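You operate a simulated robot arm through the tools that you are given. There is no shell and no other tool. Be economical: measure what you need, move in short steps, check, and stop when the job is done.

Carry out the task below with a simulated robot arm. There is one attempt and no reset: what you move stays moved.

## Task
Press the glides on the slide home at the card's force.
Fine: all of them in one cycle; the force card gives the force for how many there are; switch the press on; pull the slide out afterwards.

The check looks at the end state, three seconds after you hand in, the way a careful person would. Anything else that was tipped, shoved, dropped, spilled or broken makes it a failure.

## Robot
A 6-joint arm with a two-finger parallel gripper, fixed in place. Base frame: the origin is at the foot of the arm, x ahead of it, y to its left, z up; the work surface is at about z = 0. Units: m, rad, N and s.
With the tool pointing down near the work surface it reaches from about 0.14 to 0.58 m from the base axis. Its first joint turns from -1.152 to 1.152 rad. Payload 2.1 kg.
The TCP is the grasp point between the finger pads, 0.03 m short of the fingertips. In the tool frame z runs along the fingers and y along their closing line. Largest opening 0.094 m; finger width 0.028, thickness 0.01; the body of the gripper, 0.05 by 0.096 m, starts 0.055 m behind the TCP.
Orientation is told as [roll, pitch, yaw] about the base's x, y, z axes, in that order, counted from this pose: with the fingers straight down and closing along the base's y, the tool's x points along the base's -x, its y along +y and its z along -z.

## Interface
- The arm moves only by the tool nudge_tool. Its argument "targets" is a list of rows, each a list of 7 numbers: the closure in counts, from 0 (fully open) to 255 (shut), then the shift along the tool's x, y, z in m, then the turn, a rotation vector about the tool's x, y, z in degrees. In form: [[jaw, dx, dy, dz, ax, ay, az], ...]. A call has 1 to 12 rows; each row is the pose to reach, as a shift and turn from the pose commanded when the call began, along the tool's axes at that moment. Each row takes 0.2 s and may step no farther than 0.05 m and 0.15 rad from the row before; otherwise, or with a gripper value out of range, the whole call is refused. A pose out of reach is approached as far as the arm can. The call stops where the force on the tool passes 70 N (or 10 N more than at its start, if that is more) or the arm is blocked; 0.2 s more then pass. Each finger travels about 0.072 m/s and halts on what it meets, pressing with about 37 N; the grip force reading is that of the motor and also rises with nothing between the fingers. The clock runs only during rows and for 0.2 s after the last one: add rows that repeat a pose to give the fingers time. The reply holds the time, the measured pose of the TCP, the force on the tool along the base axes, the opening and the grip force, in the units named above and with some noise.
- Cameras (640 x 400 px; columns grow to the right, rows downward): "scene" is fixed at [0.0673, -0.3784, 0.4913]; the picture's right is [0.68, -0.73, 0.00], its down [-0.37, -0.34, -0.87] and it looks along [0.63, 0.59, -0.50] (base axes); focal length 314 px, centre (320, 200). "wrist" rides on the gripper at [0.076, 0.014, -0.103] in the tool frame; the picture's right is [-0.18, 0.98, 0.00], its down [-0.75, -0.14, -0.64] and it looks along [-0.63, -0.12, 0.77] (tool axes); focal length 243 px, centre (320, 200). There is no depth. A picture from a camera that has moved, and an enlarged one, comes with that camera's place and axes in the base frame and with its lens.
- capture(camera): a new picture of that camera. It takes no simulated time.
- enlarge(camera, box): a new picture of the part [left, top, right, bottom] of that camera's present view, enlarged. It takes no simulated time.
- close_job(): hands the job in; it is judged then, once.

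Go step by step. Nothing tells you positions but the pictures and the camera data: compare them with the known pose of the tool, close in by small moves and look again before you grip or let go. The budget is 120 turns and 84 pictures, counting those below and the enlarged ones. Unless the task says otherwise, let go and move clear before handing in, and close with one line.

The tools are called after "Call:" as a command line: name --pt "numbers of a row" for each row, then --argument value for the rest, lists and objects as JSON in quotes. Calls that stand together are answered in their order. nudge_tool: Moves the arm, as the interface text tells. Its arguments: {"type":"object","properties":{"targets":{"type":"array","items":{"type":"array","items":{"type":"number"}}}},"required":["targets"]} The other tools are called the same way: capture (camera) takes a picture; enlarge (camera, box) takes an enlarged picture of a part of a camera's view; close_job () hands the job in.

At the start:

```text
time: 0.0
tool_pos: [0.2815, 0.1128, 0.3249]
ee_rot: [-0.001, 0.0, 0.0]
contact_force: [0.0, 0.2, 0.0]
width: 0.0939
grasp_force: 0.0
```

scene: 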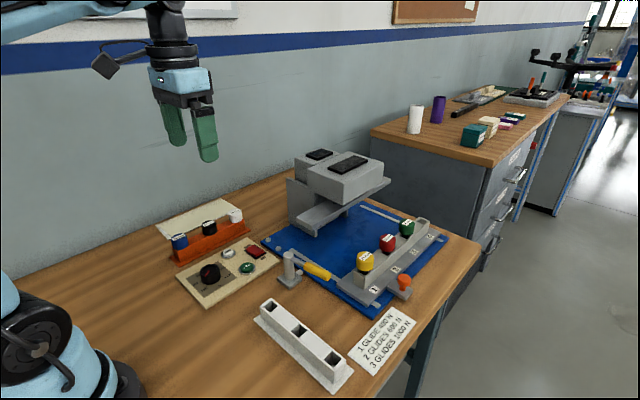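
wrist: 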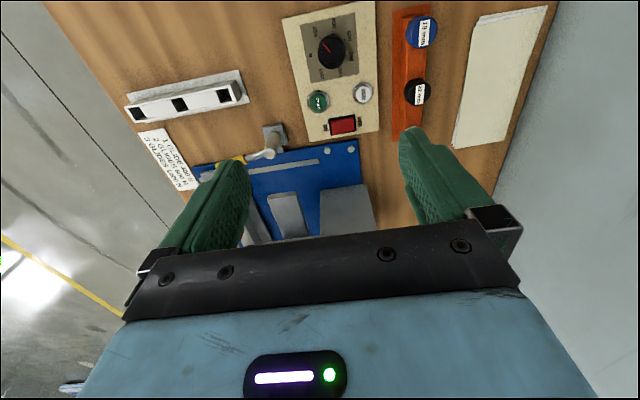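

I see a press with a slide carrying yellow, red and green glides, a control panel with a dial and buttons, an orange stop/handle, and a force card. I'll zoom in to read the details.

Call:
enlarge --camera "scene" --box '[160, 190, 320, 290]'

Call:
enlarge --camera "scene" --box '[270, 200, 460, 320]'

Call:
enlarge --camera "scene" --box '[250, 280, 430, 395]'

Call:
enlarge --camera "scene" --box '[250, 130, 420, 240]'

Call:
enlarge --camera "wrist" --box '[270, 0, 450, 150]'

```text
4.00 times, centred on (240, 240) of scene
camera zoom: at [0.0673, -0.3784, 0.4913], right [0.68, -0.73, 0.0], down [-0.37, -0.34, -0.87], along [0.63, 0.59, -0.5], focal length 1254 px, centre (640, 40)
```

zoom: 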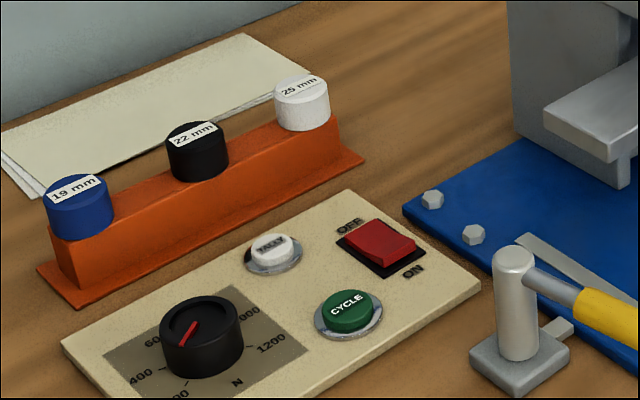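

```text
3.33 times, centred on (365, 260) of scene
camera zoom: at [0.0673, -0.3784, 0.4913], right [0.68, -0.73, 0.0], down [-0.37, -0.34, -0.87], along [0.63, 0.59, -0.5], focal length 1045 px, centre (170, 0)
```

zoom: 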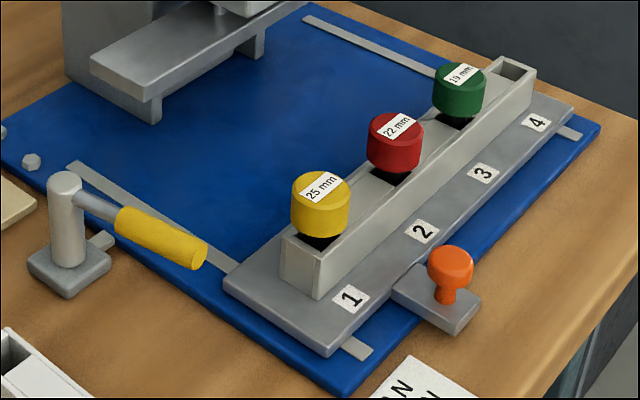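

```text
3.48 times, centred on (340, 338) of scene
camera zoom: at [0.0673, -0.3784, 0.4913], right [0.68, -0.73, 0.0], down [-0.37, -0.34, -0.87], along [0.63, 0.59, -0.5], focal length 1091 px, centre (250, -278)
```

zoom: 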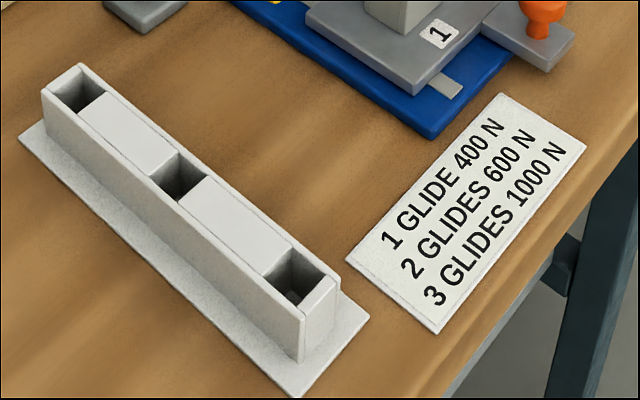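

```text
3.64 times, centred on (335, 185) of scene
camera zoom: at [0.0673, -0.3784, 0.4913], right [0.68, -0.73, 0.0], down [-0.37, -0.34, -0.87], along [0.63, 0.59, -0.5], focal length 1140 px, centre (266, 254)
```

zoom: 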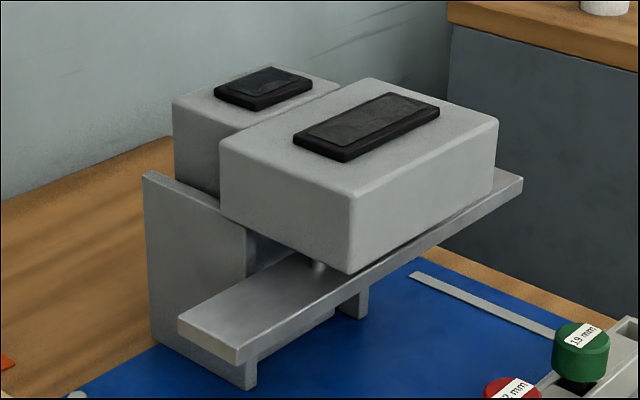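

```text
2.67 times, centred on (360, 75) of wrist
camera zoom: at [0.2061, 0.1265, 0.4278], right [0.18, 0.98, 0.0], down [0.75, -0.14, 0.64], along [0.63, -0.12, -0.77], focal length 647 px, centre (213, 533)
```

zoom: 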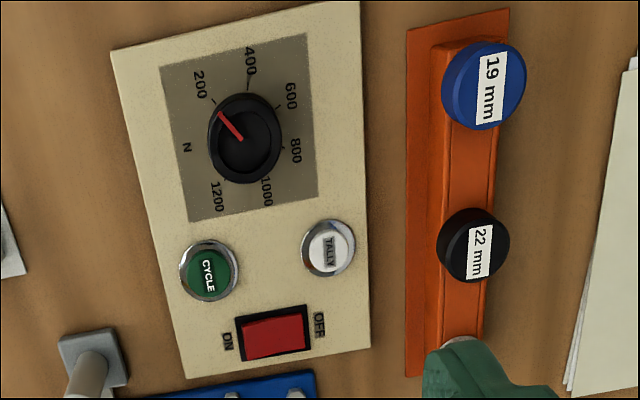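

Three glides (25, 22 and 19 mm) sit on the slide, so the card gives 1000 N; the dial is near 200 N and the switch looks OFF. There's also a yellow-handled lever by the rail, so I'll move for a wrist view of it and the slide.

Call:
nudge_tool --pt "0 0.02 -0.045 0 0 0 0" --pt "0 0.04 -0.09 0 0 0 0" --pt "0 0.05 -0.135 0 0 0 0" --pt "0 0.05 -0.16 0 0 0 0" --pt "0 0.05 -0.16 0 0 0 0"

Call:
capture --camera "wrist"

```text
time: 1.2
tool_pos: [0.2327, -0.0469, 0.3243]
ee_rot: [-0.001, -0.002, 0.0]
contact_force: [-0.6, -0.9, -0.2]
width: 0.0939
grasp_force: 0.0
```

```text
76 pictures are left
camera wrist: at [0.1565, -0.0343, 0.427], right [0.18, 0.98, 0.0], down [0.75, -0.14, 0.64], along [0.63, -0.12, -0.77], focal length 243 px, centre (320, 200)
```

wrist: 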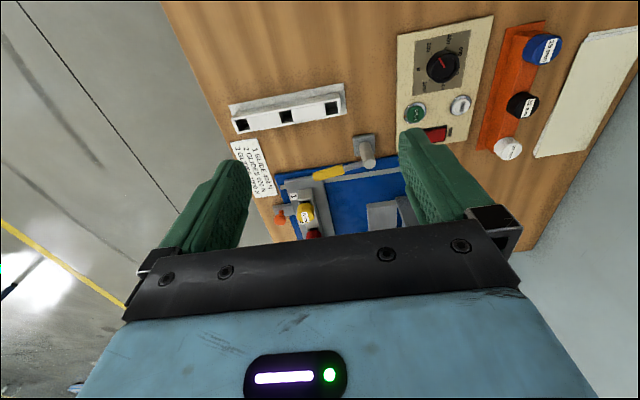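

Call:
enlarge --camera "wrist" --box '[240, 120, 420, 245]'

Call:
enlarge --camera "scene" --box '[265, 235, 345, 295]'

```text
3.20 times, centred on (330, 182) of wrist
camera zoom: at [0.1565, -0.0343, 0.427], right [0.18, 0.98, 0.0], down [0.75, -0.14, 0.64], along [0.63, -0.12, -0.77], focal length 776 px, centre (288, 256)
```

zoom: 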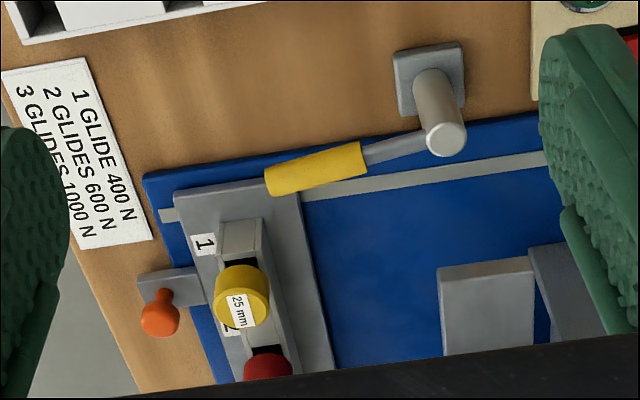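

```text
6.67 times, centred on (305, 265) of scene
camera zoom: at [0.0672, -0.3784, 0.4913], right [0.68, -0.73, 0.0], down [-0.37, -0.34, -0.87], along [0.63, 0.59, -0.5], focal length 2091 px, centre (420, -233)
```

zoom: 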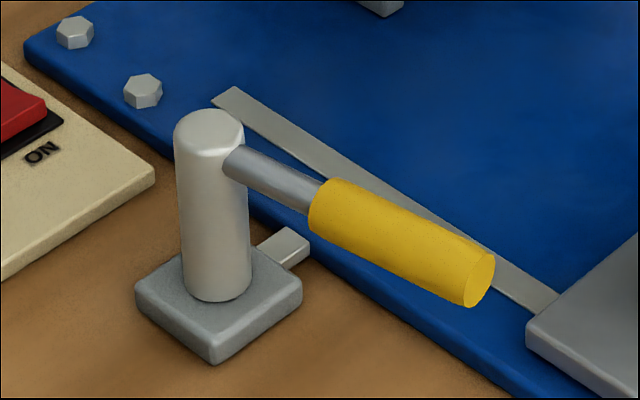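

The lever's bolt is drawn back, so it's probably the home latch. The dial is near (0.27, 0.13), so I'll set it first and go above it for a check.

Call:
nudge_tool --pt "0 -0.005 0.0254 0.0243 0 0 0" --pt "0 -0.01 0.0508 0.0486 0 0 0" --pt "0 -0.015 0.0762 0.0729 0 0 0" --pt "0 -0.02 0.1016 0.0972 0 0 0" --pt "0 -0.025 0.127 0.1215 0 0 0" --pt "0 -0.03 0.1524 0.1458 0 0 0" --pt "0 -0.035 0.178 0.2 0 0 0" --pt "0 -0.035 0.178 0.2 0 0 0"

Call:
capture --camera "wrist"

```text
refused: row 7 steps farther than a row can; nothing moved
```

```text
73 pictures are left
camera wrist: at [0.1565, -0.0343, 0.427], right [0.18, 0.98, 0.0], down [0.75, -0.14, 0.64], along [0.63, -0.12, -0.77], focal length 243 px, centre (320, 200)
```

wrist: 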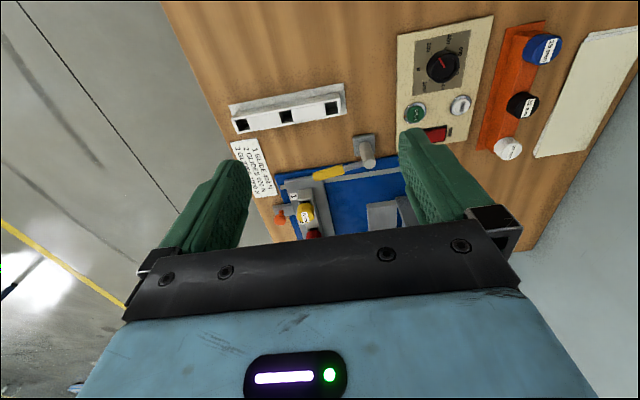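

One step was too big and the call was refused, so nothing moved. I'll repeat with even steps towards the spot over the dial.

Call:
nudge_tool --pt "0 -0.005 0.0254 0.0286 0 0 0" --pt "0 -0.01 0.0508 0.0572 0 0 0" --pt "0 -0.015 0.0762 0.0858 0 0 0" --pt "0 -0.02 0.1016 0.1144 0 0 0" --pt "0 -0.025 0.127 0.143 0 0 0" --pt "0 -0.03 0.1524 0.1716 0 0 0" --pt "0 -0.035 0.178 0.2 0 0 0" --pt "0 -0.035 0.178 0.2 0 0 0"

Call:
capture --camera "wrist"

```text
time: 3.0
tool_pos: [0.2657, 0.1313, 0.1216]
ee_rot: [0.001, -0.001, -0.001]
contact_force: [0.6, 0.1, -0.2]
width: 0.094
grasp_force: 0.0
```

```text
72 pictures are left
camera wrist: at [0.19, 0.1443, 0.2243], right [0.18, 0.98, 0.0], down [0.75, -0.14, 0.64], along [0.63, -0.12, -0.77], focal length 243 px, centre (320, 200)
```

wrist: 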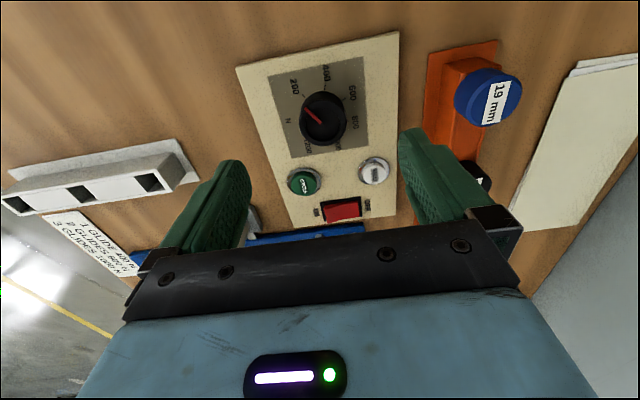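

The TCP is over the dial to within a few mm. I'll zoom in to read the scale.

Call:
enlarge --camera "wrist" --box '[260, 50, 380, 165]'

Call:
enlarge --camera "scene" --box '[170, 230, 280, 305]'

```text
3.48 times, centred on (320, 108) of wrist
camera zoom: at [0.19, 0.1443, 0.2243], right [0.18, 0.98, 0.0], down [0.75, -0.14, 0.64], along [0.63, -0.12, -0.77], focal length 844 px, centre (320, 522)
```

zoom: 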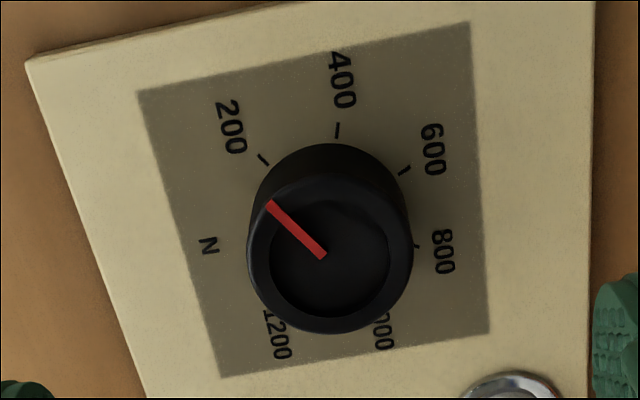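

```text
5.33 times, centred on (225, 268) of scene
camera zoom: at [0.0673, -0.3784, 0.4913], right [0.68, -0.73, 0.0], down [-0.37, -0.34, -0.87], along [0.63, 0.59, -0.5], focal length 1673 px, centre (827, -160)
```

zoom: 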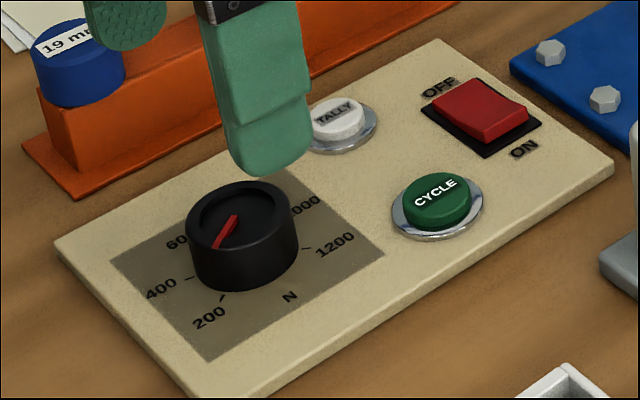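

The scale steps about 50° clockwise per 200 N, and the pointer is at about 200 N, so it needs roughly +200° clockwise to reach 1000 N. I'll turn the wrist to −100° above the knob with the jaws part closed, so one grip can cover the whole turn.

Call:
nudge_tool --pt "80 -0.002 0 0 0 0 -8.4" --pt "80 -0.002 0 0 0 0 -16.8" --pt "80 -0.002 0 0 0 0 -25.2" --pt "80 -0.002 0 0 0 0 -33.6" --pt "80 -0.002 0 0 0 0 -42" --pt "80 -0.002 0 0 0 0 -50.4" --pt "80 -0.002 0 0 0 0 -58.8" --pt "80 -0.002 0 0 0 0 -67.2" --pt "80 -0.002 0 0 0 0 -75.6" --pt "80 -0.002 0 0 0 0 -84" --pt "80 -0.002 0 0 0 0 -92.4" --pt "80 -0.002 0 0 0 0 -100"

Call:
capture --camera "wrist"

Call:
capture --camera "scene"

```text
time: 5.6
tool_pos: [0.2697, 0.1331, 0.1261]
ee_rot: [-0.001, 0.0, 1.749]
contact_force: [0.7, 0.1, 0.5]
width: 0.0645
grasp_force: 0.1
```

```text
69 pictures are left
camera wrist: at [0.2691, 0.053, 0.2282], right [-1.0, 0.01, 0.0], down [0.01, 0.77, 0.64], along [0.01, 0.64, -0.77], focal length 243 px, centre (320, 200)
```

wrist: 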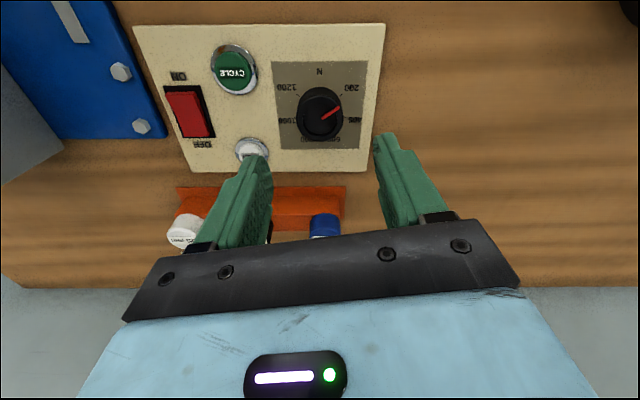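

```text
68 pictures are left
```

scene: 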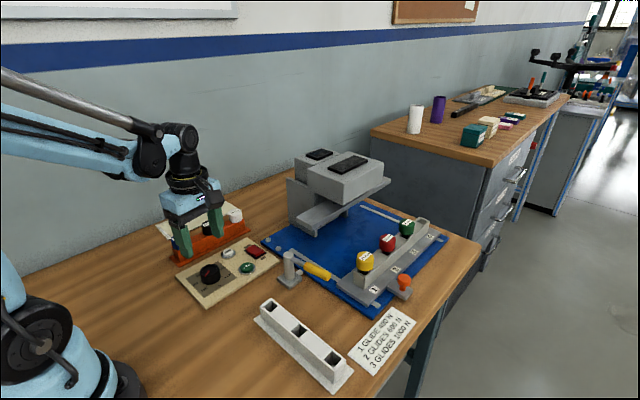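

The knob sits between the jaws with clearance from the buttons. I'll descend to a TCP height of about 0.052 and check before gripping.

Call:
nudge_tool --pt "80 0.003 0 0.025 0 0 0" --pt "80 0.003 0 0.05 0 0 0" --pt "80 0.003 0 0.065 0 0 0" --pt "80 0.003 0 0.073 0 0 0" --pt "80 0.003 0 0.073 0 0 0"

Call:
capture --camera "wrist"

Call:
enlarge --camera "scene" --box '[160, 200, 280, 310]'

```text
time: 6.8
tool_pos: [0.2692, 0.1293, 0.0525]
ee_rot: [-0.001, 0.001, 1.745]
contact_force: [0.2, -0.2, -0.3]
width: 0.0645
grasp_force: 0.1
```

```text
67 pictures are left
camera wrist: at [0.2679, 0.0497, 0.1554], right [-1.0, 0.01, 0.0], down [0.01, 0.77, 0.64], along [0.01, 0.64, -0.77], focal length 243 px, centre (320, 200)
```

wrist: 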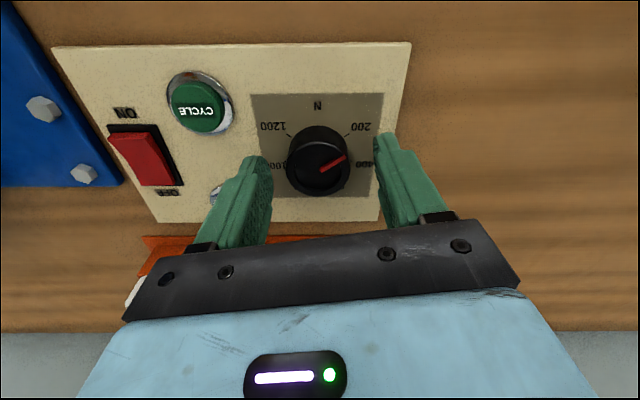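

```text
3.64 times, centred on (220, 255) of scene
camera zoom: at [0.0673, -0.3784, 0.4913], right [0.68, -0.73, 0.0], down [-0.37, -0.34, -0.87], along [0.63, 0.59, -0.5], focal length 1140 px, centre (684, 0)
```

zoom: 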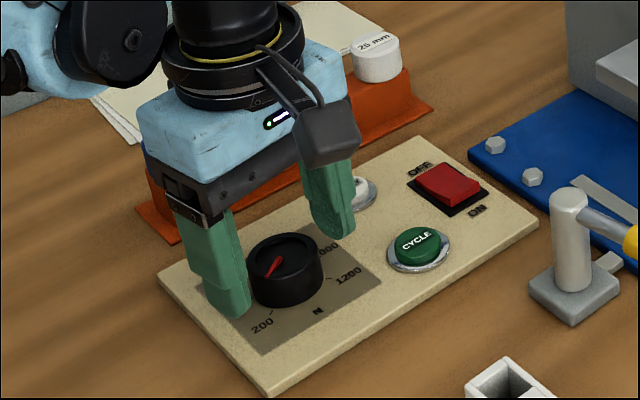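

The knob is between the fingers, and I estimate it's 2 mm toward −y. I'll shift by that and close.

Call:
nudge_tool --pt "80 0.002 0 0.003 0 0 0" --pt "255 0.002 0 0.003 0 0 0" --pt "255 0.002 0 0.003 0 0 0" --pt "255 0.002 0 0.003 0 0 0"

Call:
enlarge --camera "wrist" --box '[240, 80, 400, 210]'

```text
time: 7.8
tool_pos: [0.2701, 0.1266, 0.051]
ee_rot: [-0.005, -0.001, 1.743]
contact_force: [18.7, 3.5, -9.5]
width: 0.0394
grasp_force: 45.1
```

```text
3.08 times, centred on (320, 145) of wrist
camera zoom: at [0.2698, 0.0476, 0.1525], right [-1.0, 0.01, 0.0], down [0.01, 0.77, 0.64], along [0.01, 0.64, -0.77], focal length 746 px, centre (320, 369)
```

zoom: 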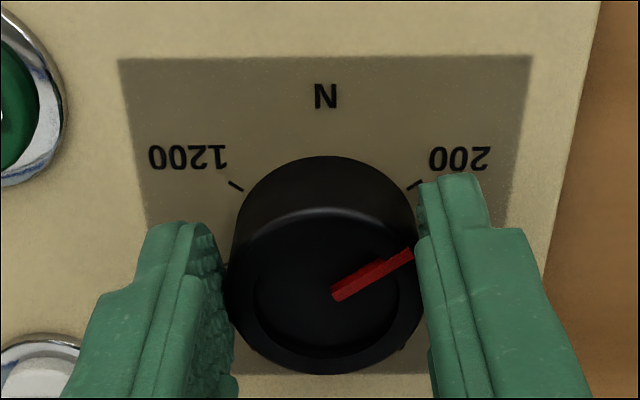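

It's gripped at 39 mm with a small side load. I'll ease 1.5 mm toward +x and turn the first half clockwise.

Call:
nudge_tool --pt "255 0 -0.0015 0 0 0 0" --pt "255 0 -0.0015 0 0 0 8.4" --pt "255 0 -0.0015 0 0 0 16.8" --pt "255 0 -0.0015 0 0 0 25.2" --pt "255 0 -0.0015 0 0 0 33.6" --pt "255 0 -0.0015 0 0 0 42" --pt "255 0 -0.0015 0 0 0 50" --pt "255 0 -0.0015 0 0 0 50"

Call:
capture --camera "wrist"

```text
time: 9.6
tool_pos: [0.2679, 0.1284, 0.0488]
ee_rot: [0.019, 0.007, 0.873]
contact_force: [-49.2, 20.1, 3.9]
width: 0.0399
grasp_force: 45.5
```

```text
64 pictures are left
camera wrist: at [0.2096, 0.0779, 0.1519], right [-0.63, 0.77, 0.02], down [0.6, 0.48, 0.63], along [0.48, 0.41, -0.77], focal length 243 px, centre (320, 200)
```

wrist: 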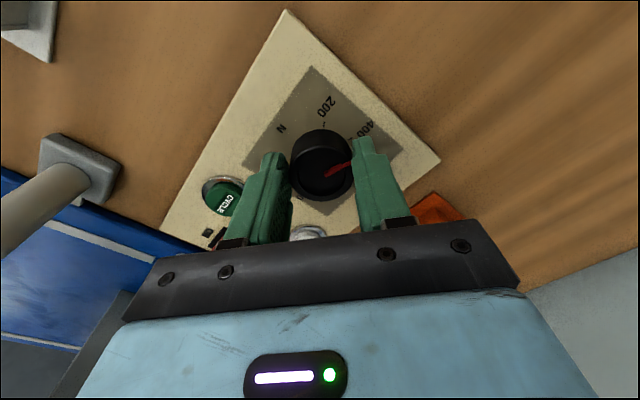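

The knob turns with the gripper, but side force is building along the jaw line. I'll ease it off by 3 mm, then continue.

Call:
nudge_tool --pt "255 0 0.003 0 0 0 0" --pt "255 0 0.003 0 0 0 0"

```text
time: 10.2
tool_pos: [0.2667, 0.1304, 0.0479]
ee_rot: [0.01, 0.006, 0.873]
contact_force: [-39.1, 7.0, -11.1]
width: 0.0395
grasp_force: 45.3
```

Call:
nudge_tool --pt "255 0.0015 0.003 0 0 0 0" --pt "255 0.0015 0.003 0 0 0 0"

Call:
capture --camera "wrist"

```text
time: 10.8
tool_pos: [0.268, 0.1294, 0.0486]
ee_rot: [0.0, -0.002, 0.87]
contact_force: [-9.9, 7.7, -36.4]
width: 0.0395
grasp_force: 44.5
```

```text
63 pictures are left
camera wrist: at [0.2073, 0.0792, 0.1517], right [-0.63, 0.77, 0.0], down [0.59, 0.49, 0.64], along [0.5, 0.41, -0.77], focal length 243 px, centre (320, 200)
```

wrist: 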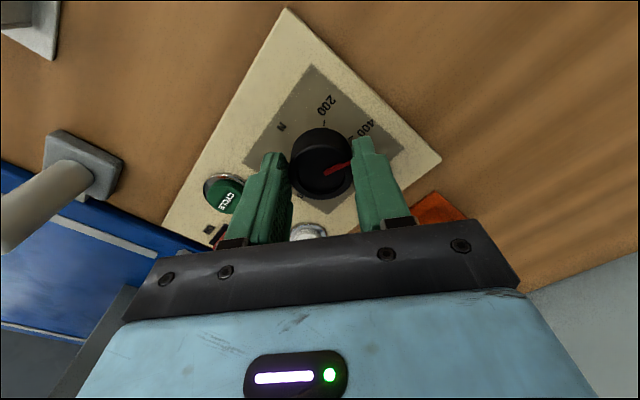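

Side force is now small, so I'll continue clockwise another 75°.

Call:
nudge_tool --pt "255 0 0 0.001 0 0 8.4" --pt "255 0 0 0.001 0 0 16.8" --pt "255 0 0 0.001 0 0 25.2" --pt "255 0 0 0.001 0 0 33.6" --pt "255 0 0 0.001 0 0 42" --pt "255 0 0 0.001 0 0 50" --pt "255 0 0 0.001 0 0 50"

Call:
capture --camera "wrist"

```text
time: 12.4
tool_pos: [0.2664, 0.1326, 0.0491]
ee_rot: [0.012, 0.001, -0.002]
contact_force: [-9.4, 32.2, 24.4]
width: 0.0397
grasp_force: 45.0
```

```text
62 pictures are left
camera wrist: at [0.1903, 0.1445, 0.1508], right [0.18, 0.98, 0.01], down [0.75, -0.15, 0.64], along [0.63, -0.11, -0.77], focal length 243 px, centre (320, 200)
```

wrist: 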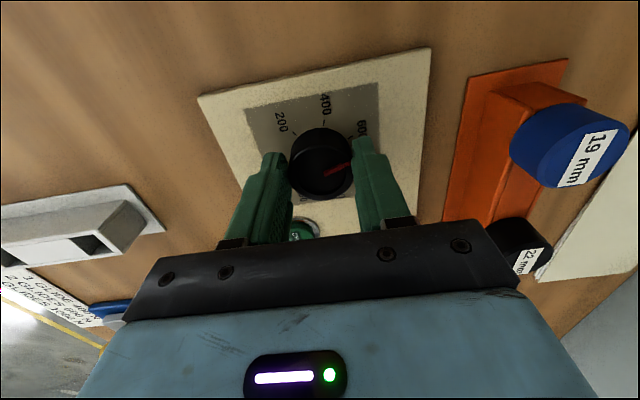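

The pointer tracks the jaws and is past 600. I'll ease 3 mm in y and turn another 50°.

Call:
nudge_tool --pt "255 0.001 0.004 0 0 0 0" --pt "255 0.001 0.004 0 0 0 8.4" --pt "255 0.001 0.004 0 0 0 16.8" --pt "255 0.001 0.004 0 0 0 25.2" --pt "255 0.001 0.004 0 0 0 33.6" --pt "255 0.001 0.004 0 0 0 42" --pt "255 0.001 0.004 0 0 0 50" --pt "255 0.001 0.004 0 0 0 50"

Call:
enlarge --camera "wrist" --box '[220, 60, 420, 220]'

Call:
enlarge --camera "scene" --box '[160, 200, 280, 310]'

```text
time: 14.2
tool_pos: [0.2669, 0.1358, 0.0487]
ee_rot: [0.013, 0.001, -0.875]
contact_force: [22.0, 32.8, -21.7]
width: 0.0397
grasp_force: 45.4
```

```text
2.50 times, centred on (320, 140) of wrist
camera zoom: at [0.2287, 0.201, 0.1513], right [0.87, 0.49, 0.01], down [0.37, -0.67, 0.64], along [0.32, -0.55, -0.77], focal length 606 px, centre (320, 350)
```

zoom: 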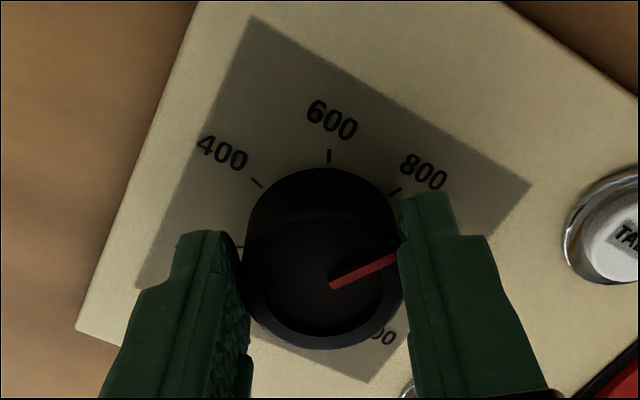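

```text
3.64 times, centred on (220, 255) of scene
camera zoom: at [0.0673, -0.3783, 0.4913], right [0.68, -0.73, 0.0], down [-0.37, -0.34, -0.86], along [0.63, 0.59, -0.5], focal length 1140 px, centre (684, 0)
```

zoom: 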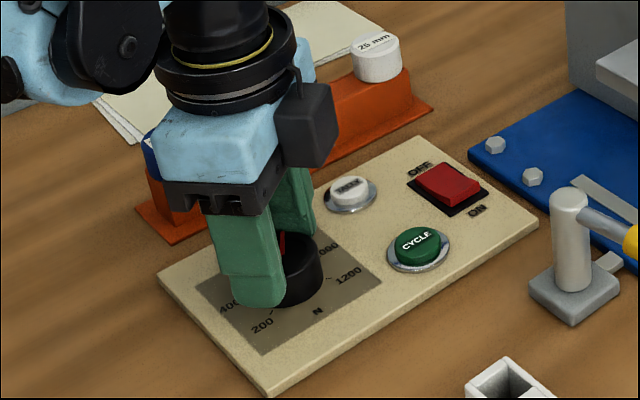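

The pointer is just past 800. I'll turn 44° more and measure.

Call:
nudge_tool --pt "255 0 0 0 0 0 8.4" --pt "255 0 0 0 0 0 16.8" --pt "255 0 0 0 0 0 25.2" --pt "255 0 0 0 0 0 33.6" --pt "255 0 0 0 0 0 42" --pt "255 0 0 0 0 0 44" --pt "255 0 0 0 0 0 44"

Call:
enlarge --camera "wrist" --box '[220, 60, 420, 220]'

```text
time: 15.8
tool_pos: [0.269, 0.1346, 0.0486]
ee_rot: [0.018, 0.006, -1.644]
contact_force: [46.7, 0.8, 22.1]
width: 0.039
grasp_force: 44.7
```

```text
2.50 times, centred on (320, 140) of wrist
camera zoom: at [0.2877, 0.2076, 0.1513], right [0.97, -0.26, 0.02], down [-0.21, -0.74, 0.64], along [-0.15, -0.62, -0.77], focal length 606 px, centre (320, 350)
```

zoom: 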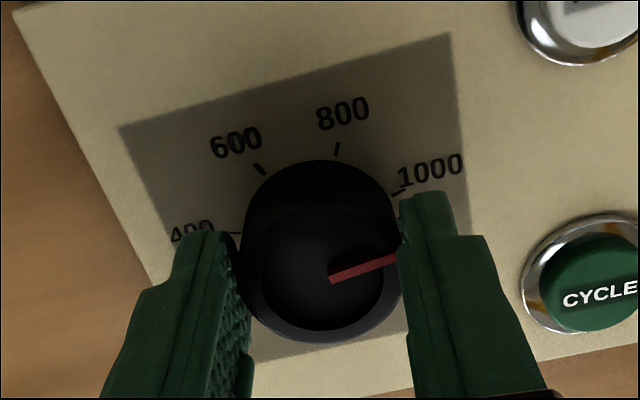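

By triangulation the pointer is about 10° past the 1000 tick, because the knob crept ahead of the jaws. I'll turn back 10°, then open and measure with the knob free.

Call:
nudge_tool --pt "255 0 0 0 0 0 -6" --pt "255 0 0 0 0 0 -10" --pt "255 0 0 0 0 0 -10"

Call:
enlarge --camera "wrist" --box '[220, 60, 420, 220]'

```text
time: 16.6
tool_pos: [0.2686, 0.1349, 0.0476]
ee_rot: [0.016, 0.004, -1.467]
contact_force: [51.8, -3.4, -16.8]
width: 0.0391
grasp_force: 45.6
```

```text
2.50 times, centred on (320, 140) of wrist
camera zoom: at [0.2738, 0.2101, 0.1509], right [1.0, -0.08, 0.02], down [-0.07, -0.77, 0.64], along [-0.04, -0.64, -0.77], focal length 606 px, centre (320, 350)
```

zoom: 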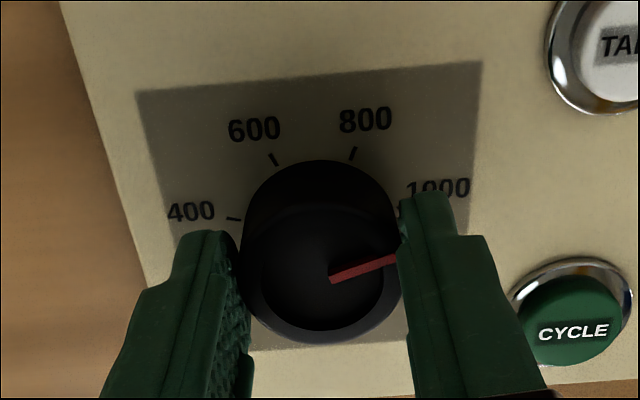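

Opening and lifting to measure the free knob.

Call:
nudge_tool --pt "110 0 0 0 0 0 0" --pt "80 0 0 0 0 0 0" --pt "80 0 0 0 0 0 0" --pt "80 0 0 -0.03 0 0 0" --pt "80 0 0 -0.07 0 0 0" --pt "80 0 0 -0.07 0 0 0"

Call:
enlarge --camera "wrist" --box '[250, 60, 410, 170]'

Call:
enlarge --camera "scene" --box '[170, 230, 280, 305]'

```text
time: 18.0
tool_pos: [0.2637, 0.133, 0.1188]
ee_rot: [0.001, 0.0, -1.468]
contact_force: [-0.1, -0.3, -0.1]
width: 0.0645
grasp_force: 0.1
```

```text
3.64 times, centred on (330, 115) of wrist
camera zoom: at [0.271, 0.2088, 0.2214], right [1.0, -0.08, 0.0], down [-0.06, -0.76, 0.64], along [-0.05, -0.64, -0.77], focal length 882 px, centre (284, 509)
```

zoom: 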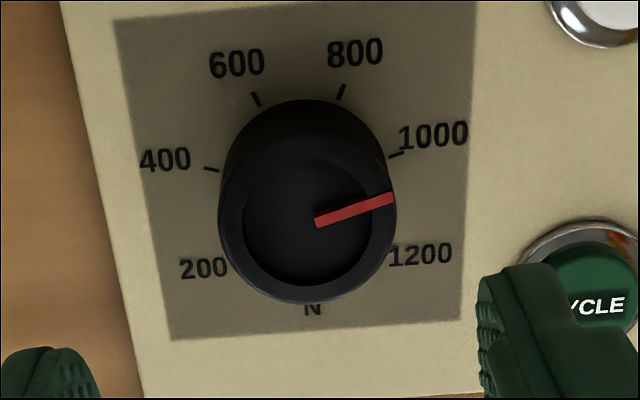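

```text
5.33 times, centred on (225, 268) of scene
camera zoom: at [0.0673, -0.3784, 0.4913], right [0.68, -0.73, 0.0], down [-0.37, -0.34, -0.87], along [0.63, 0.59, -0.5], focal length 1673 px, centre (827, -160)
```

zoom: 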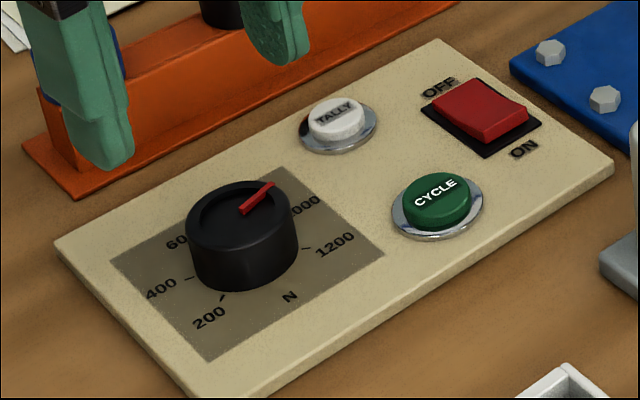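

The dial reads 1000 N within a degree or two from both cameras. Next is the rocker near (0.383, 0.134); I'll square the wrist, close the jaws and hover above its ON end.

Call:
nudge_tool --pt "120 -0.0029 0.0117 0 0 0 -8.4" --pt "160 -0.0058 0.0233 0 0 0 -16.8" --pt "200 -0.0088 0.035 0 0 0 -25.2" --pt "255 -0.0117 0.0466 0 0 0 -33.6" --pt "255 -0.0146 0.0583 0 0 0 -42" --pt "255 -0.0175 0.07 0 0 0 -50.4" --pt "255 -0.0204 0.0816 0 0 0 -58.8" --pt "255 -0.0234 0.0933 0 0 0 -67.2" --pt "255 -0.0263 0.105 0 0 0 -75.6" --pt "255 -0.0292 0.1166 0 0 0 -84.1" --pt "255 -0.0292 0.1166 0 0 0 -84.1"

Call:
capture --camera "wrist"

Call:
enlarge --camera "scene" --box '[180, 200, 300, 300]'

```text
time: 20.4
tool_pos: [0.383, 0.1165, 0.1181]
ee_rot: [0.0, -0.002, 0.003]
contact_force: [-0.1, -0.2, 0.8]
width: 0.0001
grasp_force: 33.7
```

```text
55 pictures are left
camera wrist: at [0.3071, 0.1295, 0.2213], right [0.18, 0.98, 0.0], down [0.75, -0.14, 0.64], along [0.63, -0.12, -0.77], focal length 243 px, centre (320, 200)
```

wrist: 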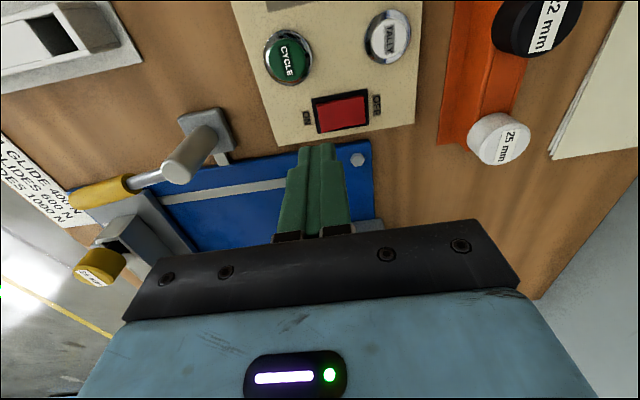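

```text
4.00 times, centred on (240, 250) of scene
camera zoom: at [0.0673, -0.3784, 0.4913], right [0.68, -0.73, 0.0], down [-0.37, -0.34, -0.87], along [0.63, 0.59, -0.5], focal length 1254 px, centre (640, 0)
```

zoom: 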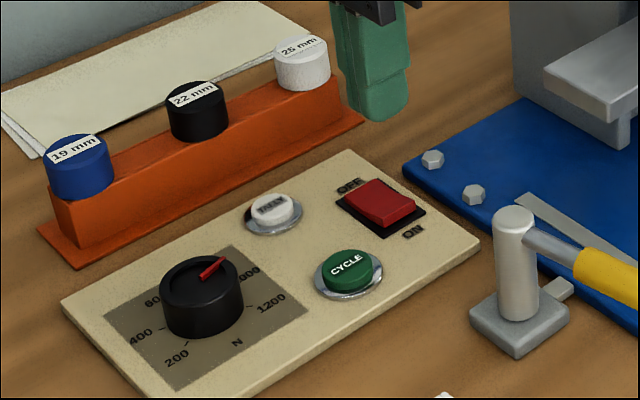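

I'm above the ON end, so I'll descend gently until it presses.

Call:
nudge_tool --pt "255 0 0.0015 0.03 0 0 0" --pt "255 0 0.0015 0.05 0 0 0" --pt "255 0 0.0015 0.06 0 0 0" --pt "255 0 0.0015 0.064 0 0 0" --pt "255 0 0.0015 0.067 0 0 0" --pt "255 0 0.0015 0.07 0 0 0"

Call:
enlarge --camera "scene" --box '[200, 200, 320, 300]'

```text
time: 21.8
tool_pos: [0.3848, 0.1192, 0.0493]
ee_rot: [0.0, -0.001, 0.003]
contact_force: [-1.1, 0.8, -0.1]
width: 0.0001
grasp_force: 33.1
```

```text
4.00 times, centred on (260, 250) of scene
camera zoom: at [0.0673, -0.3784, 0.4913], right [0.68, -0.73, 0.0], down [-0.37, -0.34, -0.87], along [0.63, 0.59, -0.5], focal length 1254 px, centre (560, 0)
```

zoom: 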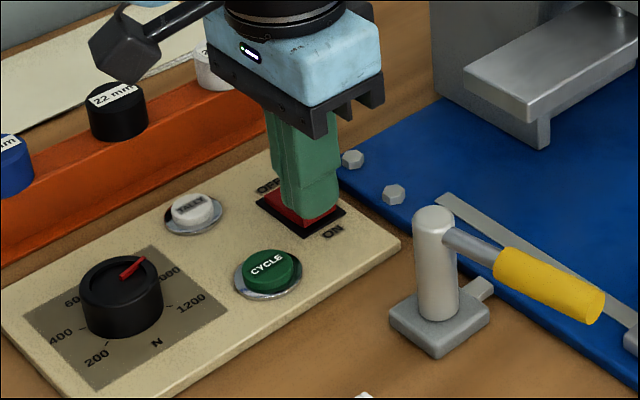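

There's no contact yet, so I'll continue down a few mm.

Call:
nudge_tool --pt "255 0 0 0.003 0 0 0" --pt "255 0 0 0.006 0 0 0" --pt "255 0 0 0.008 0 0 0" --pt "255 0 0 0.01 0 0 0"

Call:
enlarge --camera "scene" --box '[200, 200, 320, 300]'

```text
time: 22.5
tool_pos: [0.3847, 0.1189, 0.0457]
ee_rot: [0.0, 0.001, 0.003]
contact_force: [-0.2, -0.7, 25.1]
width: 0.0001
grasp_force: 32.9
stopped in row 3: the force on the tool passed its limit (the readings are from after the stop); the commanded pose is now the measured one
```

```text
4.00 times, centred on (260, 250) of scene
camera zoom: at [0.0672, -0.3784, 0.4913], right [0.68, -0.73, 0.0], down [-0.37, -0.34, -0.87], along [0.63, 0.59, -0.5], focal length 1254 px, centre (560, 0)
```

zoom: 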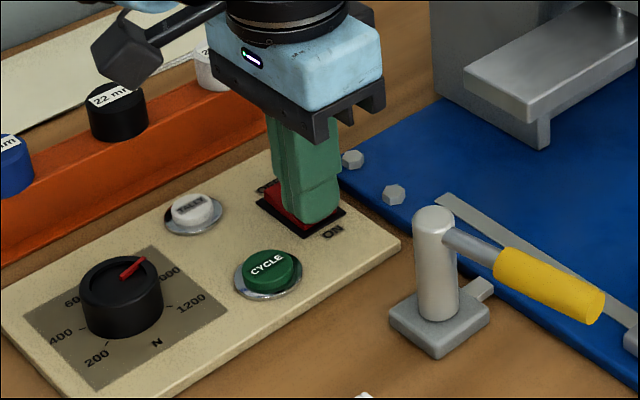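

Contact passed 70 N, so the rocker should have flipped. I'll lift and check it.

Call:
nudge_tool --pt "255 0 0 -0.03 0 0 0" --pt "255 0 0 -0.07 0 0 0" --pt "255 0 0 -0.11 0 0 0" --pt "255 0.02 0 -0.15 0 0 0" --pt "255 0.02 0 -0.15 0 0 0"

Call:
enlarge --camera "scene" --box '[200, 200, 320, 300]'

```text
time: 23.7
tool_pos: [0.366, 0.1162, 0.1953]
ee_rot: [0.0, 0.003, 0.001]
contact_force: [-0.2, 0.0, 0.0]
width: 0.0
grasp_force: 33.5
```

```text
4.00 times, centred on (260, 250) of scene
camera zoom: at [0.0673, -0.3784, 0.4913], right [0.68, -0.73, 0.0], down [-0.37, -0.34, -0.87], along [0.63, 0.59, -0.5], focal length 1254 px, centre (560, 0)
```

zoom: 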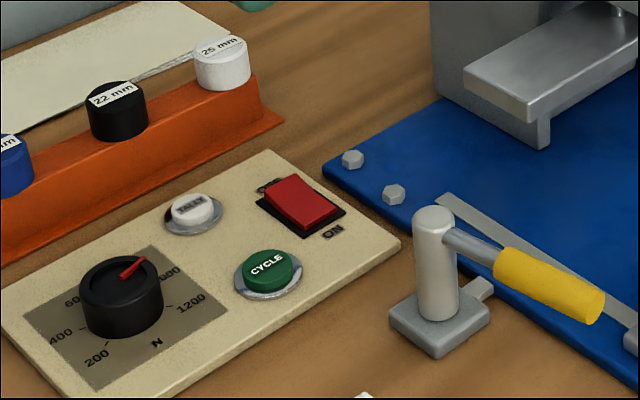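

The rocker is ON. Now I'll move over towards the slide's orange knob for a closer look, opening the jaws on the way.

Call:
nudge_tool --pt "200 0 -0.04 0 0 0 0" --pt "100 0 -0.08 0 0 0 0" --pt "0 0 -0.12 0 0 0 0" --pt "0 0 -0.16 0 0 0 0" --pt "0 0 -0.2 0 0 0 0" --pt "0 0 -0.24 0 0 0 0" --pt "0 -0.02 -0.28 0 0 0 0" --pt "0 -0.054 -0.316 0 0 0 0" --pt "0 -0.054 -0.316 0 0 0 0"

Call:
capture --camera "wrist"

```text
time: 25.7
tool_pos: [0.4181, -0.2021, 0.1932]
ee_rot: [0.0, 0.003, 0.003]
contact_force: [0.2, 1.2, -0.8]
width: 0.0942
grasp_force: 0.0
```

```text
50 pictures are left
camera wrist: at [0.3419, -0.1892, 0.2955], right [0.18, 0.98, 0.0], down [0.76, -0.14, 0.64], along [0.63, -0.12, -0.77], focal length 243 px, centre (320, 200)
```

wrist: 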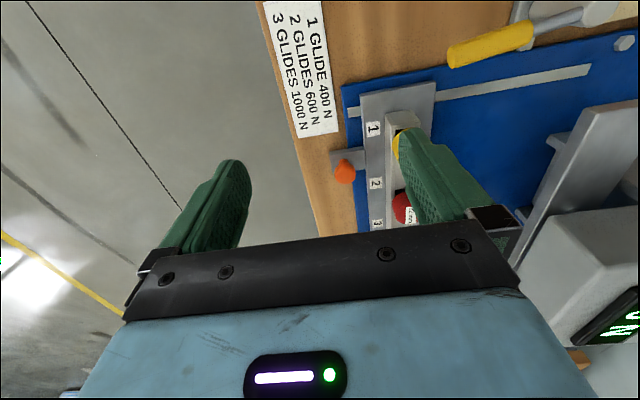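

The knob cap is at about (0.507, −0.19, 0.052). I'll turn the wrist +90° so the gripper is narrow toward the press and the camera faces it, and hover over the knob.

Call:
nudge_tool --pt "60 -0.008 0.001 0 0 0 -8.2" --pt "60 -0.016 0.002 0 0 0 -16.4" --pt "60 -0.024 0.003 0 0 0 -24.6" --pt "60 -0.032 0.004 0 0 0 -32.8" --pt "60 -0.04 0.005 0 0 0 -41" --pt "60 -0.048 0.006 0 0 0 -49.2" --pt "60 -0.056 0.007 0 0 0 -57.4" --pt "60 -0.064 0.008 0 0 0 -65.6" --pt "60 -0.072 0.009 0 0 0 -73.8" --pt "60 -0.08 0.01 0 0 0 -82" --pt "60 -0.089 0.012 0 0 0 -90" --pt "60 -0.089 0.012 0 0 0 -90"

Call:
capture --camera "wrist"

```text
time: 28.3
tool_pos: [0.5089, -0.1845, 0.1947]
ee_rot: [0.003, 0.0, 1.573]
contact_force: [-0.3, -0.7, 0.2]
width: 0.0718
grasp_force: 0.1
```

```text
49 pictures are left
camera wrist: at [0.4945, -0.2617, 0.2969], right [-0.98, 0.18, 0.0], down [0.14, 0.75, 0.64], along [0.11, 0.63, -0.77], focal length 243 px, centre (320, 200)
```

wrist: 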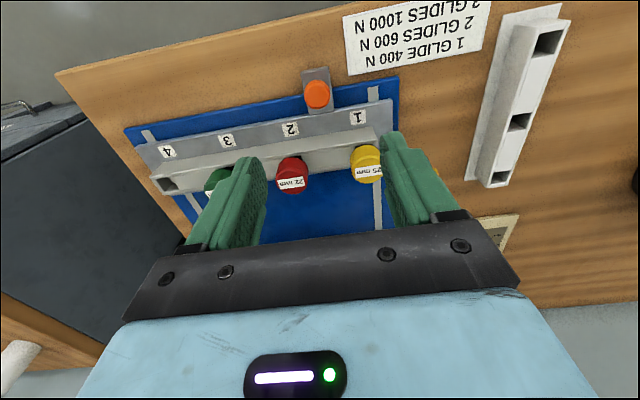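

The knob is at (0.509, −0.192), centred between the fingers. I'll descend to it.

Call:
nudge_tool --pt "60 0.0075 0 0.04 0 0 0" --pt "60 0.0075 0 0.08 0 0 0" --pt "60 0.0075 0 0.115 0 0 0" --pt "60 0.0075 0 0.138 0 0 0" --pt "60 0.0075 0 0.138 0 0 0"

Call:
capture --camera "wrist"

Call:
enlarge --camera "scene" --box '[260, 130, 460, 330]'

```text
time: 29.5
tool_pos: [0.5076, -0.1919, 0.0576]
ee_rot: [0.002, 0.0, 1.572]
contact_force: [-1.0, 0.3, 0.2]
width: 0.072
grasp_force: 0.1
```

```text
48 pictures are left
camera wrist: at [0.4934, -0.2696, 0.161], right [-0.98, 0.18, 0.0], down [0.14, 0.75, 0.64], along [0.12, 0.63, -0.77], focal length 243 px, centre (320, 200)
```

wrist: 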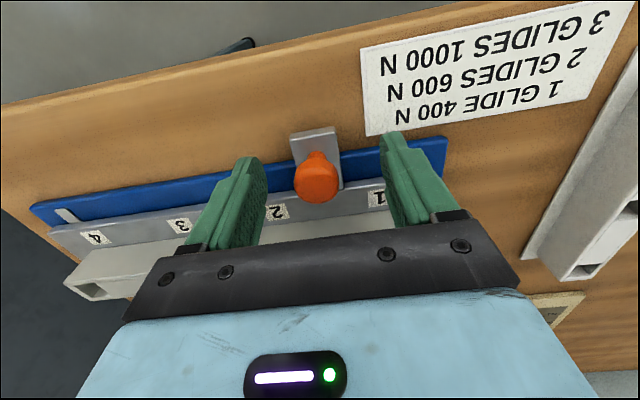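

```text
2.00 times, centred on (360, 230) of scene
camera zoom: at [0.0673, -0.3784, 0.4913], right [0.68, -0.73, 0.0], down [-0.37, -0.34, -0.87], along [0.63, 0.59, -0.5], focal length 627 px, centre (240, 140)
```

zoom: 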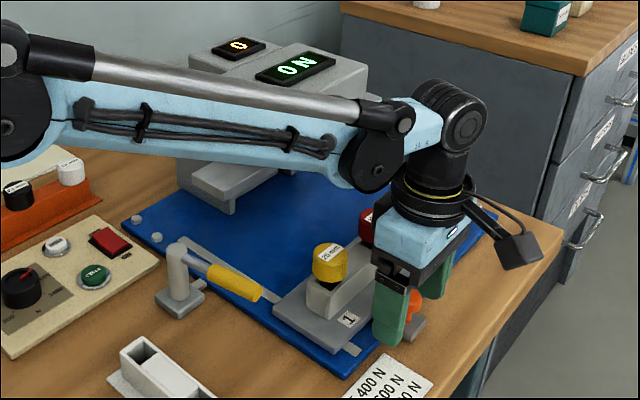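

The press displays show ON and tally 0. I'll close on the knob.

Call:
nudge_tool --pt "60 0 0 0.005 0 0 0" --pt "255 0 0 0.005 0 0 0" --pt "255 0 0 0.005 0 0 0" --pt "255 0 0 0.005 0 0 0" --pt "255 0 0 0.005 0 0 0"

Call:
capture --camera "wrist"

```text
time: 30.7
tool_pos: [0.5106, -0.1931, 0.0534]
ee_rot: [-0.009, 0.002, 1.576]
contact_force: [39.1, -0.8, -9.9]
width: 0.0253
grasp_force: 45.3
```

```text
46 pictures are left
camera wrist: at [0.4949, -0.2691, 0.1554], right [-0.98, 0.18, -0.01], down [0.13, 0.76, 0.64], along [0.12, 0.63, -0.77], focal length 243 px, centre (320, 200)
```

wrist: 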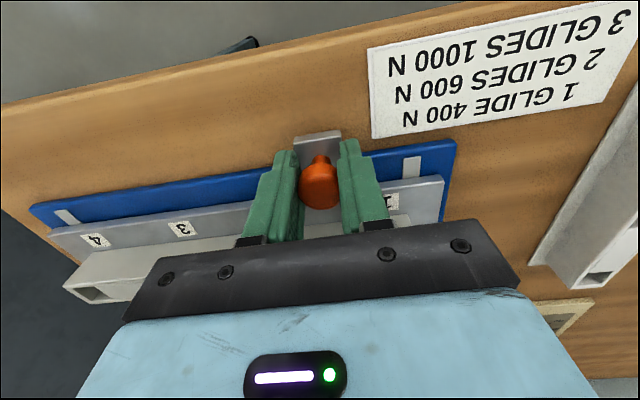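

It's gripped (25 mm). I'll relieve the side load by shifting +x, then try a 3 cm push along +y.

Call:
nudge_tool --pt "255 0 -0.004 0 0 0 0" --pt "255 -0.005 -0.004 0 0 0 0" --pt "255 -0.012 -0.004 0 0 0 0" --pt "255 -0.02 -0.004 0 0 0 0" --pt "255 -0.03 -0.004 0 0 0 0" --pt "255 -0.03 -0.004 0 0 0 0"

Call:
capture --camera "scene"

```text
time: 32.1
tool_pos: [0.5084, -0.163, 0.0515]
ee_rot: [0.012, 0.0, 1.57]
contact_force: [-30.1, -0.2, 43.8]
width: 0.0253
grasp_force: 45.0
```

```text
45 pictures are left
```

scene: 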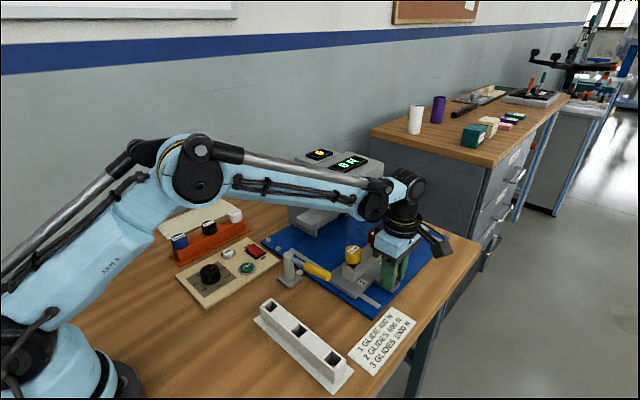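

The slide moves freely. I'll carry on in steps with a small ease-off.

Call:
nudge_tool --pt "255 0 0.003 -0.002 0 0 0" --pt "255 -0.01 0.003 -0.002 0 0 0" --pt "255 -0.02 0.003 -0.002 0 0 0" --pt "255 -0.03 0.003 -0.002 0 0 0" --pt "255 -0.04 0.003 -0.002 0 0 0" --pt "255 -0.05 0.003 -0.002 0 0 0" --pt "255 -0.06 0.003 -0.002 0 0 0" --pt "255 -0.06 0.003 -0.002 0 0 0"

Call:
enlarge --camera "scene" --box '[260, 130, 460, 330]'

Call:
capture --camera "wrist"

```text
time: 33.9
tool_pos: [0.5098, -0.1036, 0.0539]
ee_rot: [-0.002, 0.003, 1.571]
contact_force: [22.5, -0.5, -29.8]
width: 0.0251
grasp_force: 45.0
```

```text
2.00 times, centred on (360, 230) of scene
camera zoom: at [0.0674, -0.3784, 0.4912], right [0.68, -0.73, 0.0], down [-0.37, -0.34, -0.86], along [0.63, 0.59, -0.5], focal length 627 px, centre (240, 140)
```

zoom: 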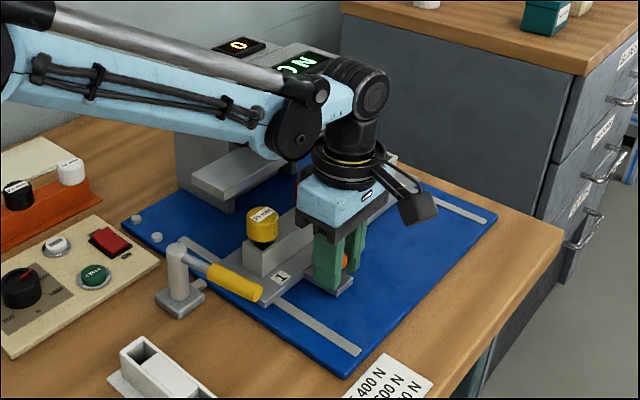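

```text
43 pictures are left
camera wrist: at [0.4956, -0.1813, 0.1557], right [-0.98, 0.18, 0.0], down [0.14, 0.76, 0.64], along [0.12, 0.63, -0.77], focal length 243 px, centre (320, 200)
```

wrist: 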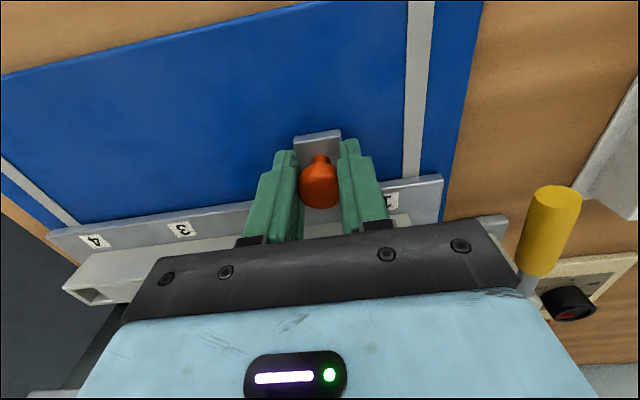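

Going well. I'll take another 3 cm, watching clearance to the press head.

Call:
nudge_tool --pt "255 0 -0.002 0 0 0 0" --pt "255 -0.01 -0.002 0 0 0 0" --pt "255 -0.02 -0.002 0 0 0 0" --pt "255 -0.03 -0.002 0 0 0 0" --pt "255 -0.04 -0.002 0 0 0 0" --pt "255 -0.04 -0.002 0 0 0 0"

Call:
enlarge --camera "scene" --box '[240, 120, 440, 320]'

Call:
capture --camera "wrist"

```text
time: 35.3
tool_pos: [0.5092, -0.0713, 0.0531]
ee_rot: [0.005, 0.007, 1.56]
contact_force: [-31.6, -52.4, 5.8]
width: 0.0254
grasp_force: 45.3
```

```text
2.00 times, centred on (340, 220) of scene
camera zoom: at [0.0672, -0.3785, 0.4912], right [0.68, -0.73, 0.0], down [-0.37, -0.34, -0.87], along [0.63, 0.59, -0.5], focal length 627 px, centre (280, 160)
```

zoom: 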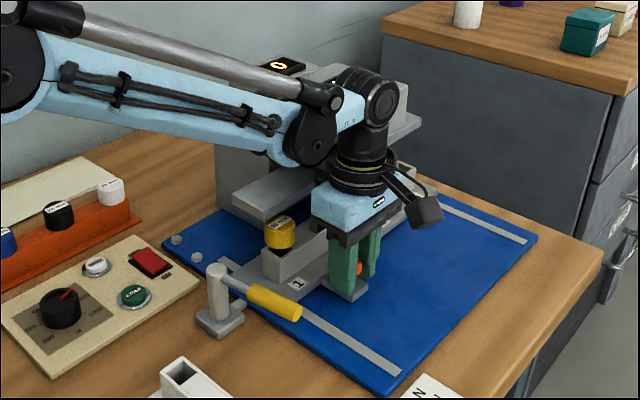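

```text
41 pictures are left
camera wrist: at [0.4956, -0.1479, 0.1565], right [-0.98, 0.2, 0.0], down [0.15, 0.76, 0.64], along [0.12, 0.62, -0.77], focal length 243 px, centre (320, 200)
```

wrist: 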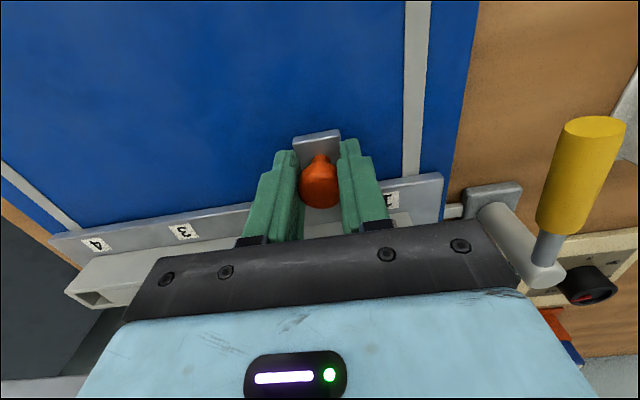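

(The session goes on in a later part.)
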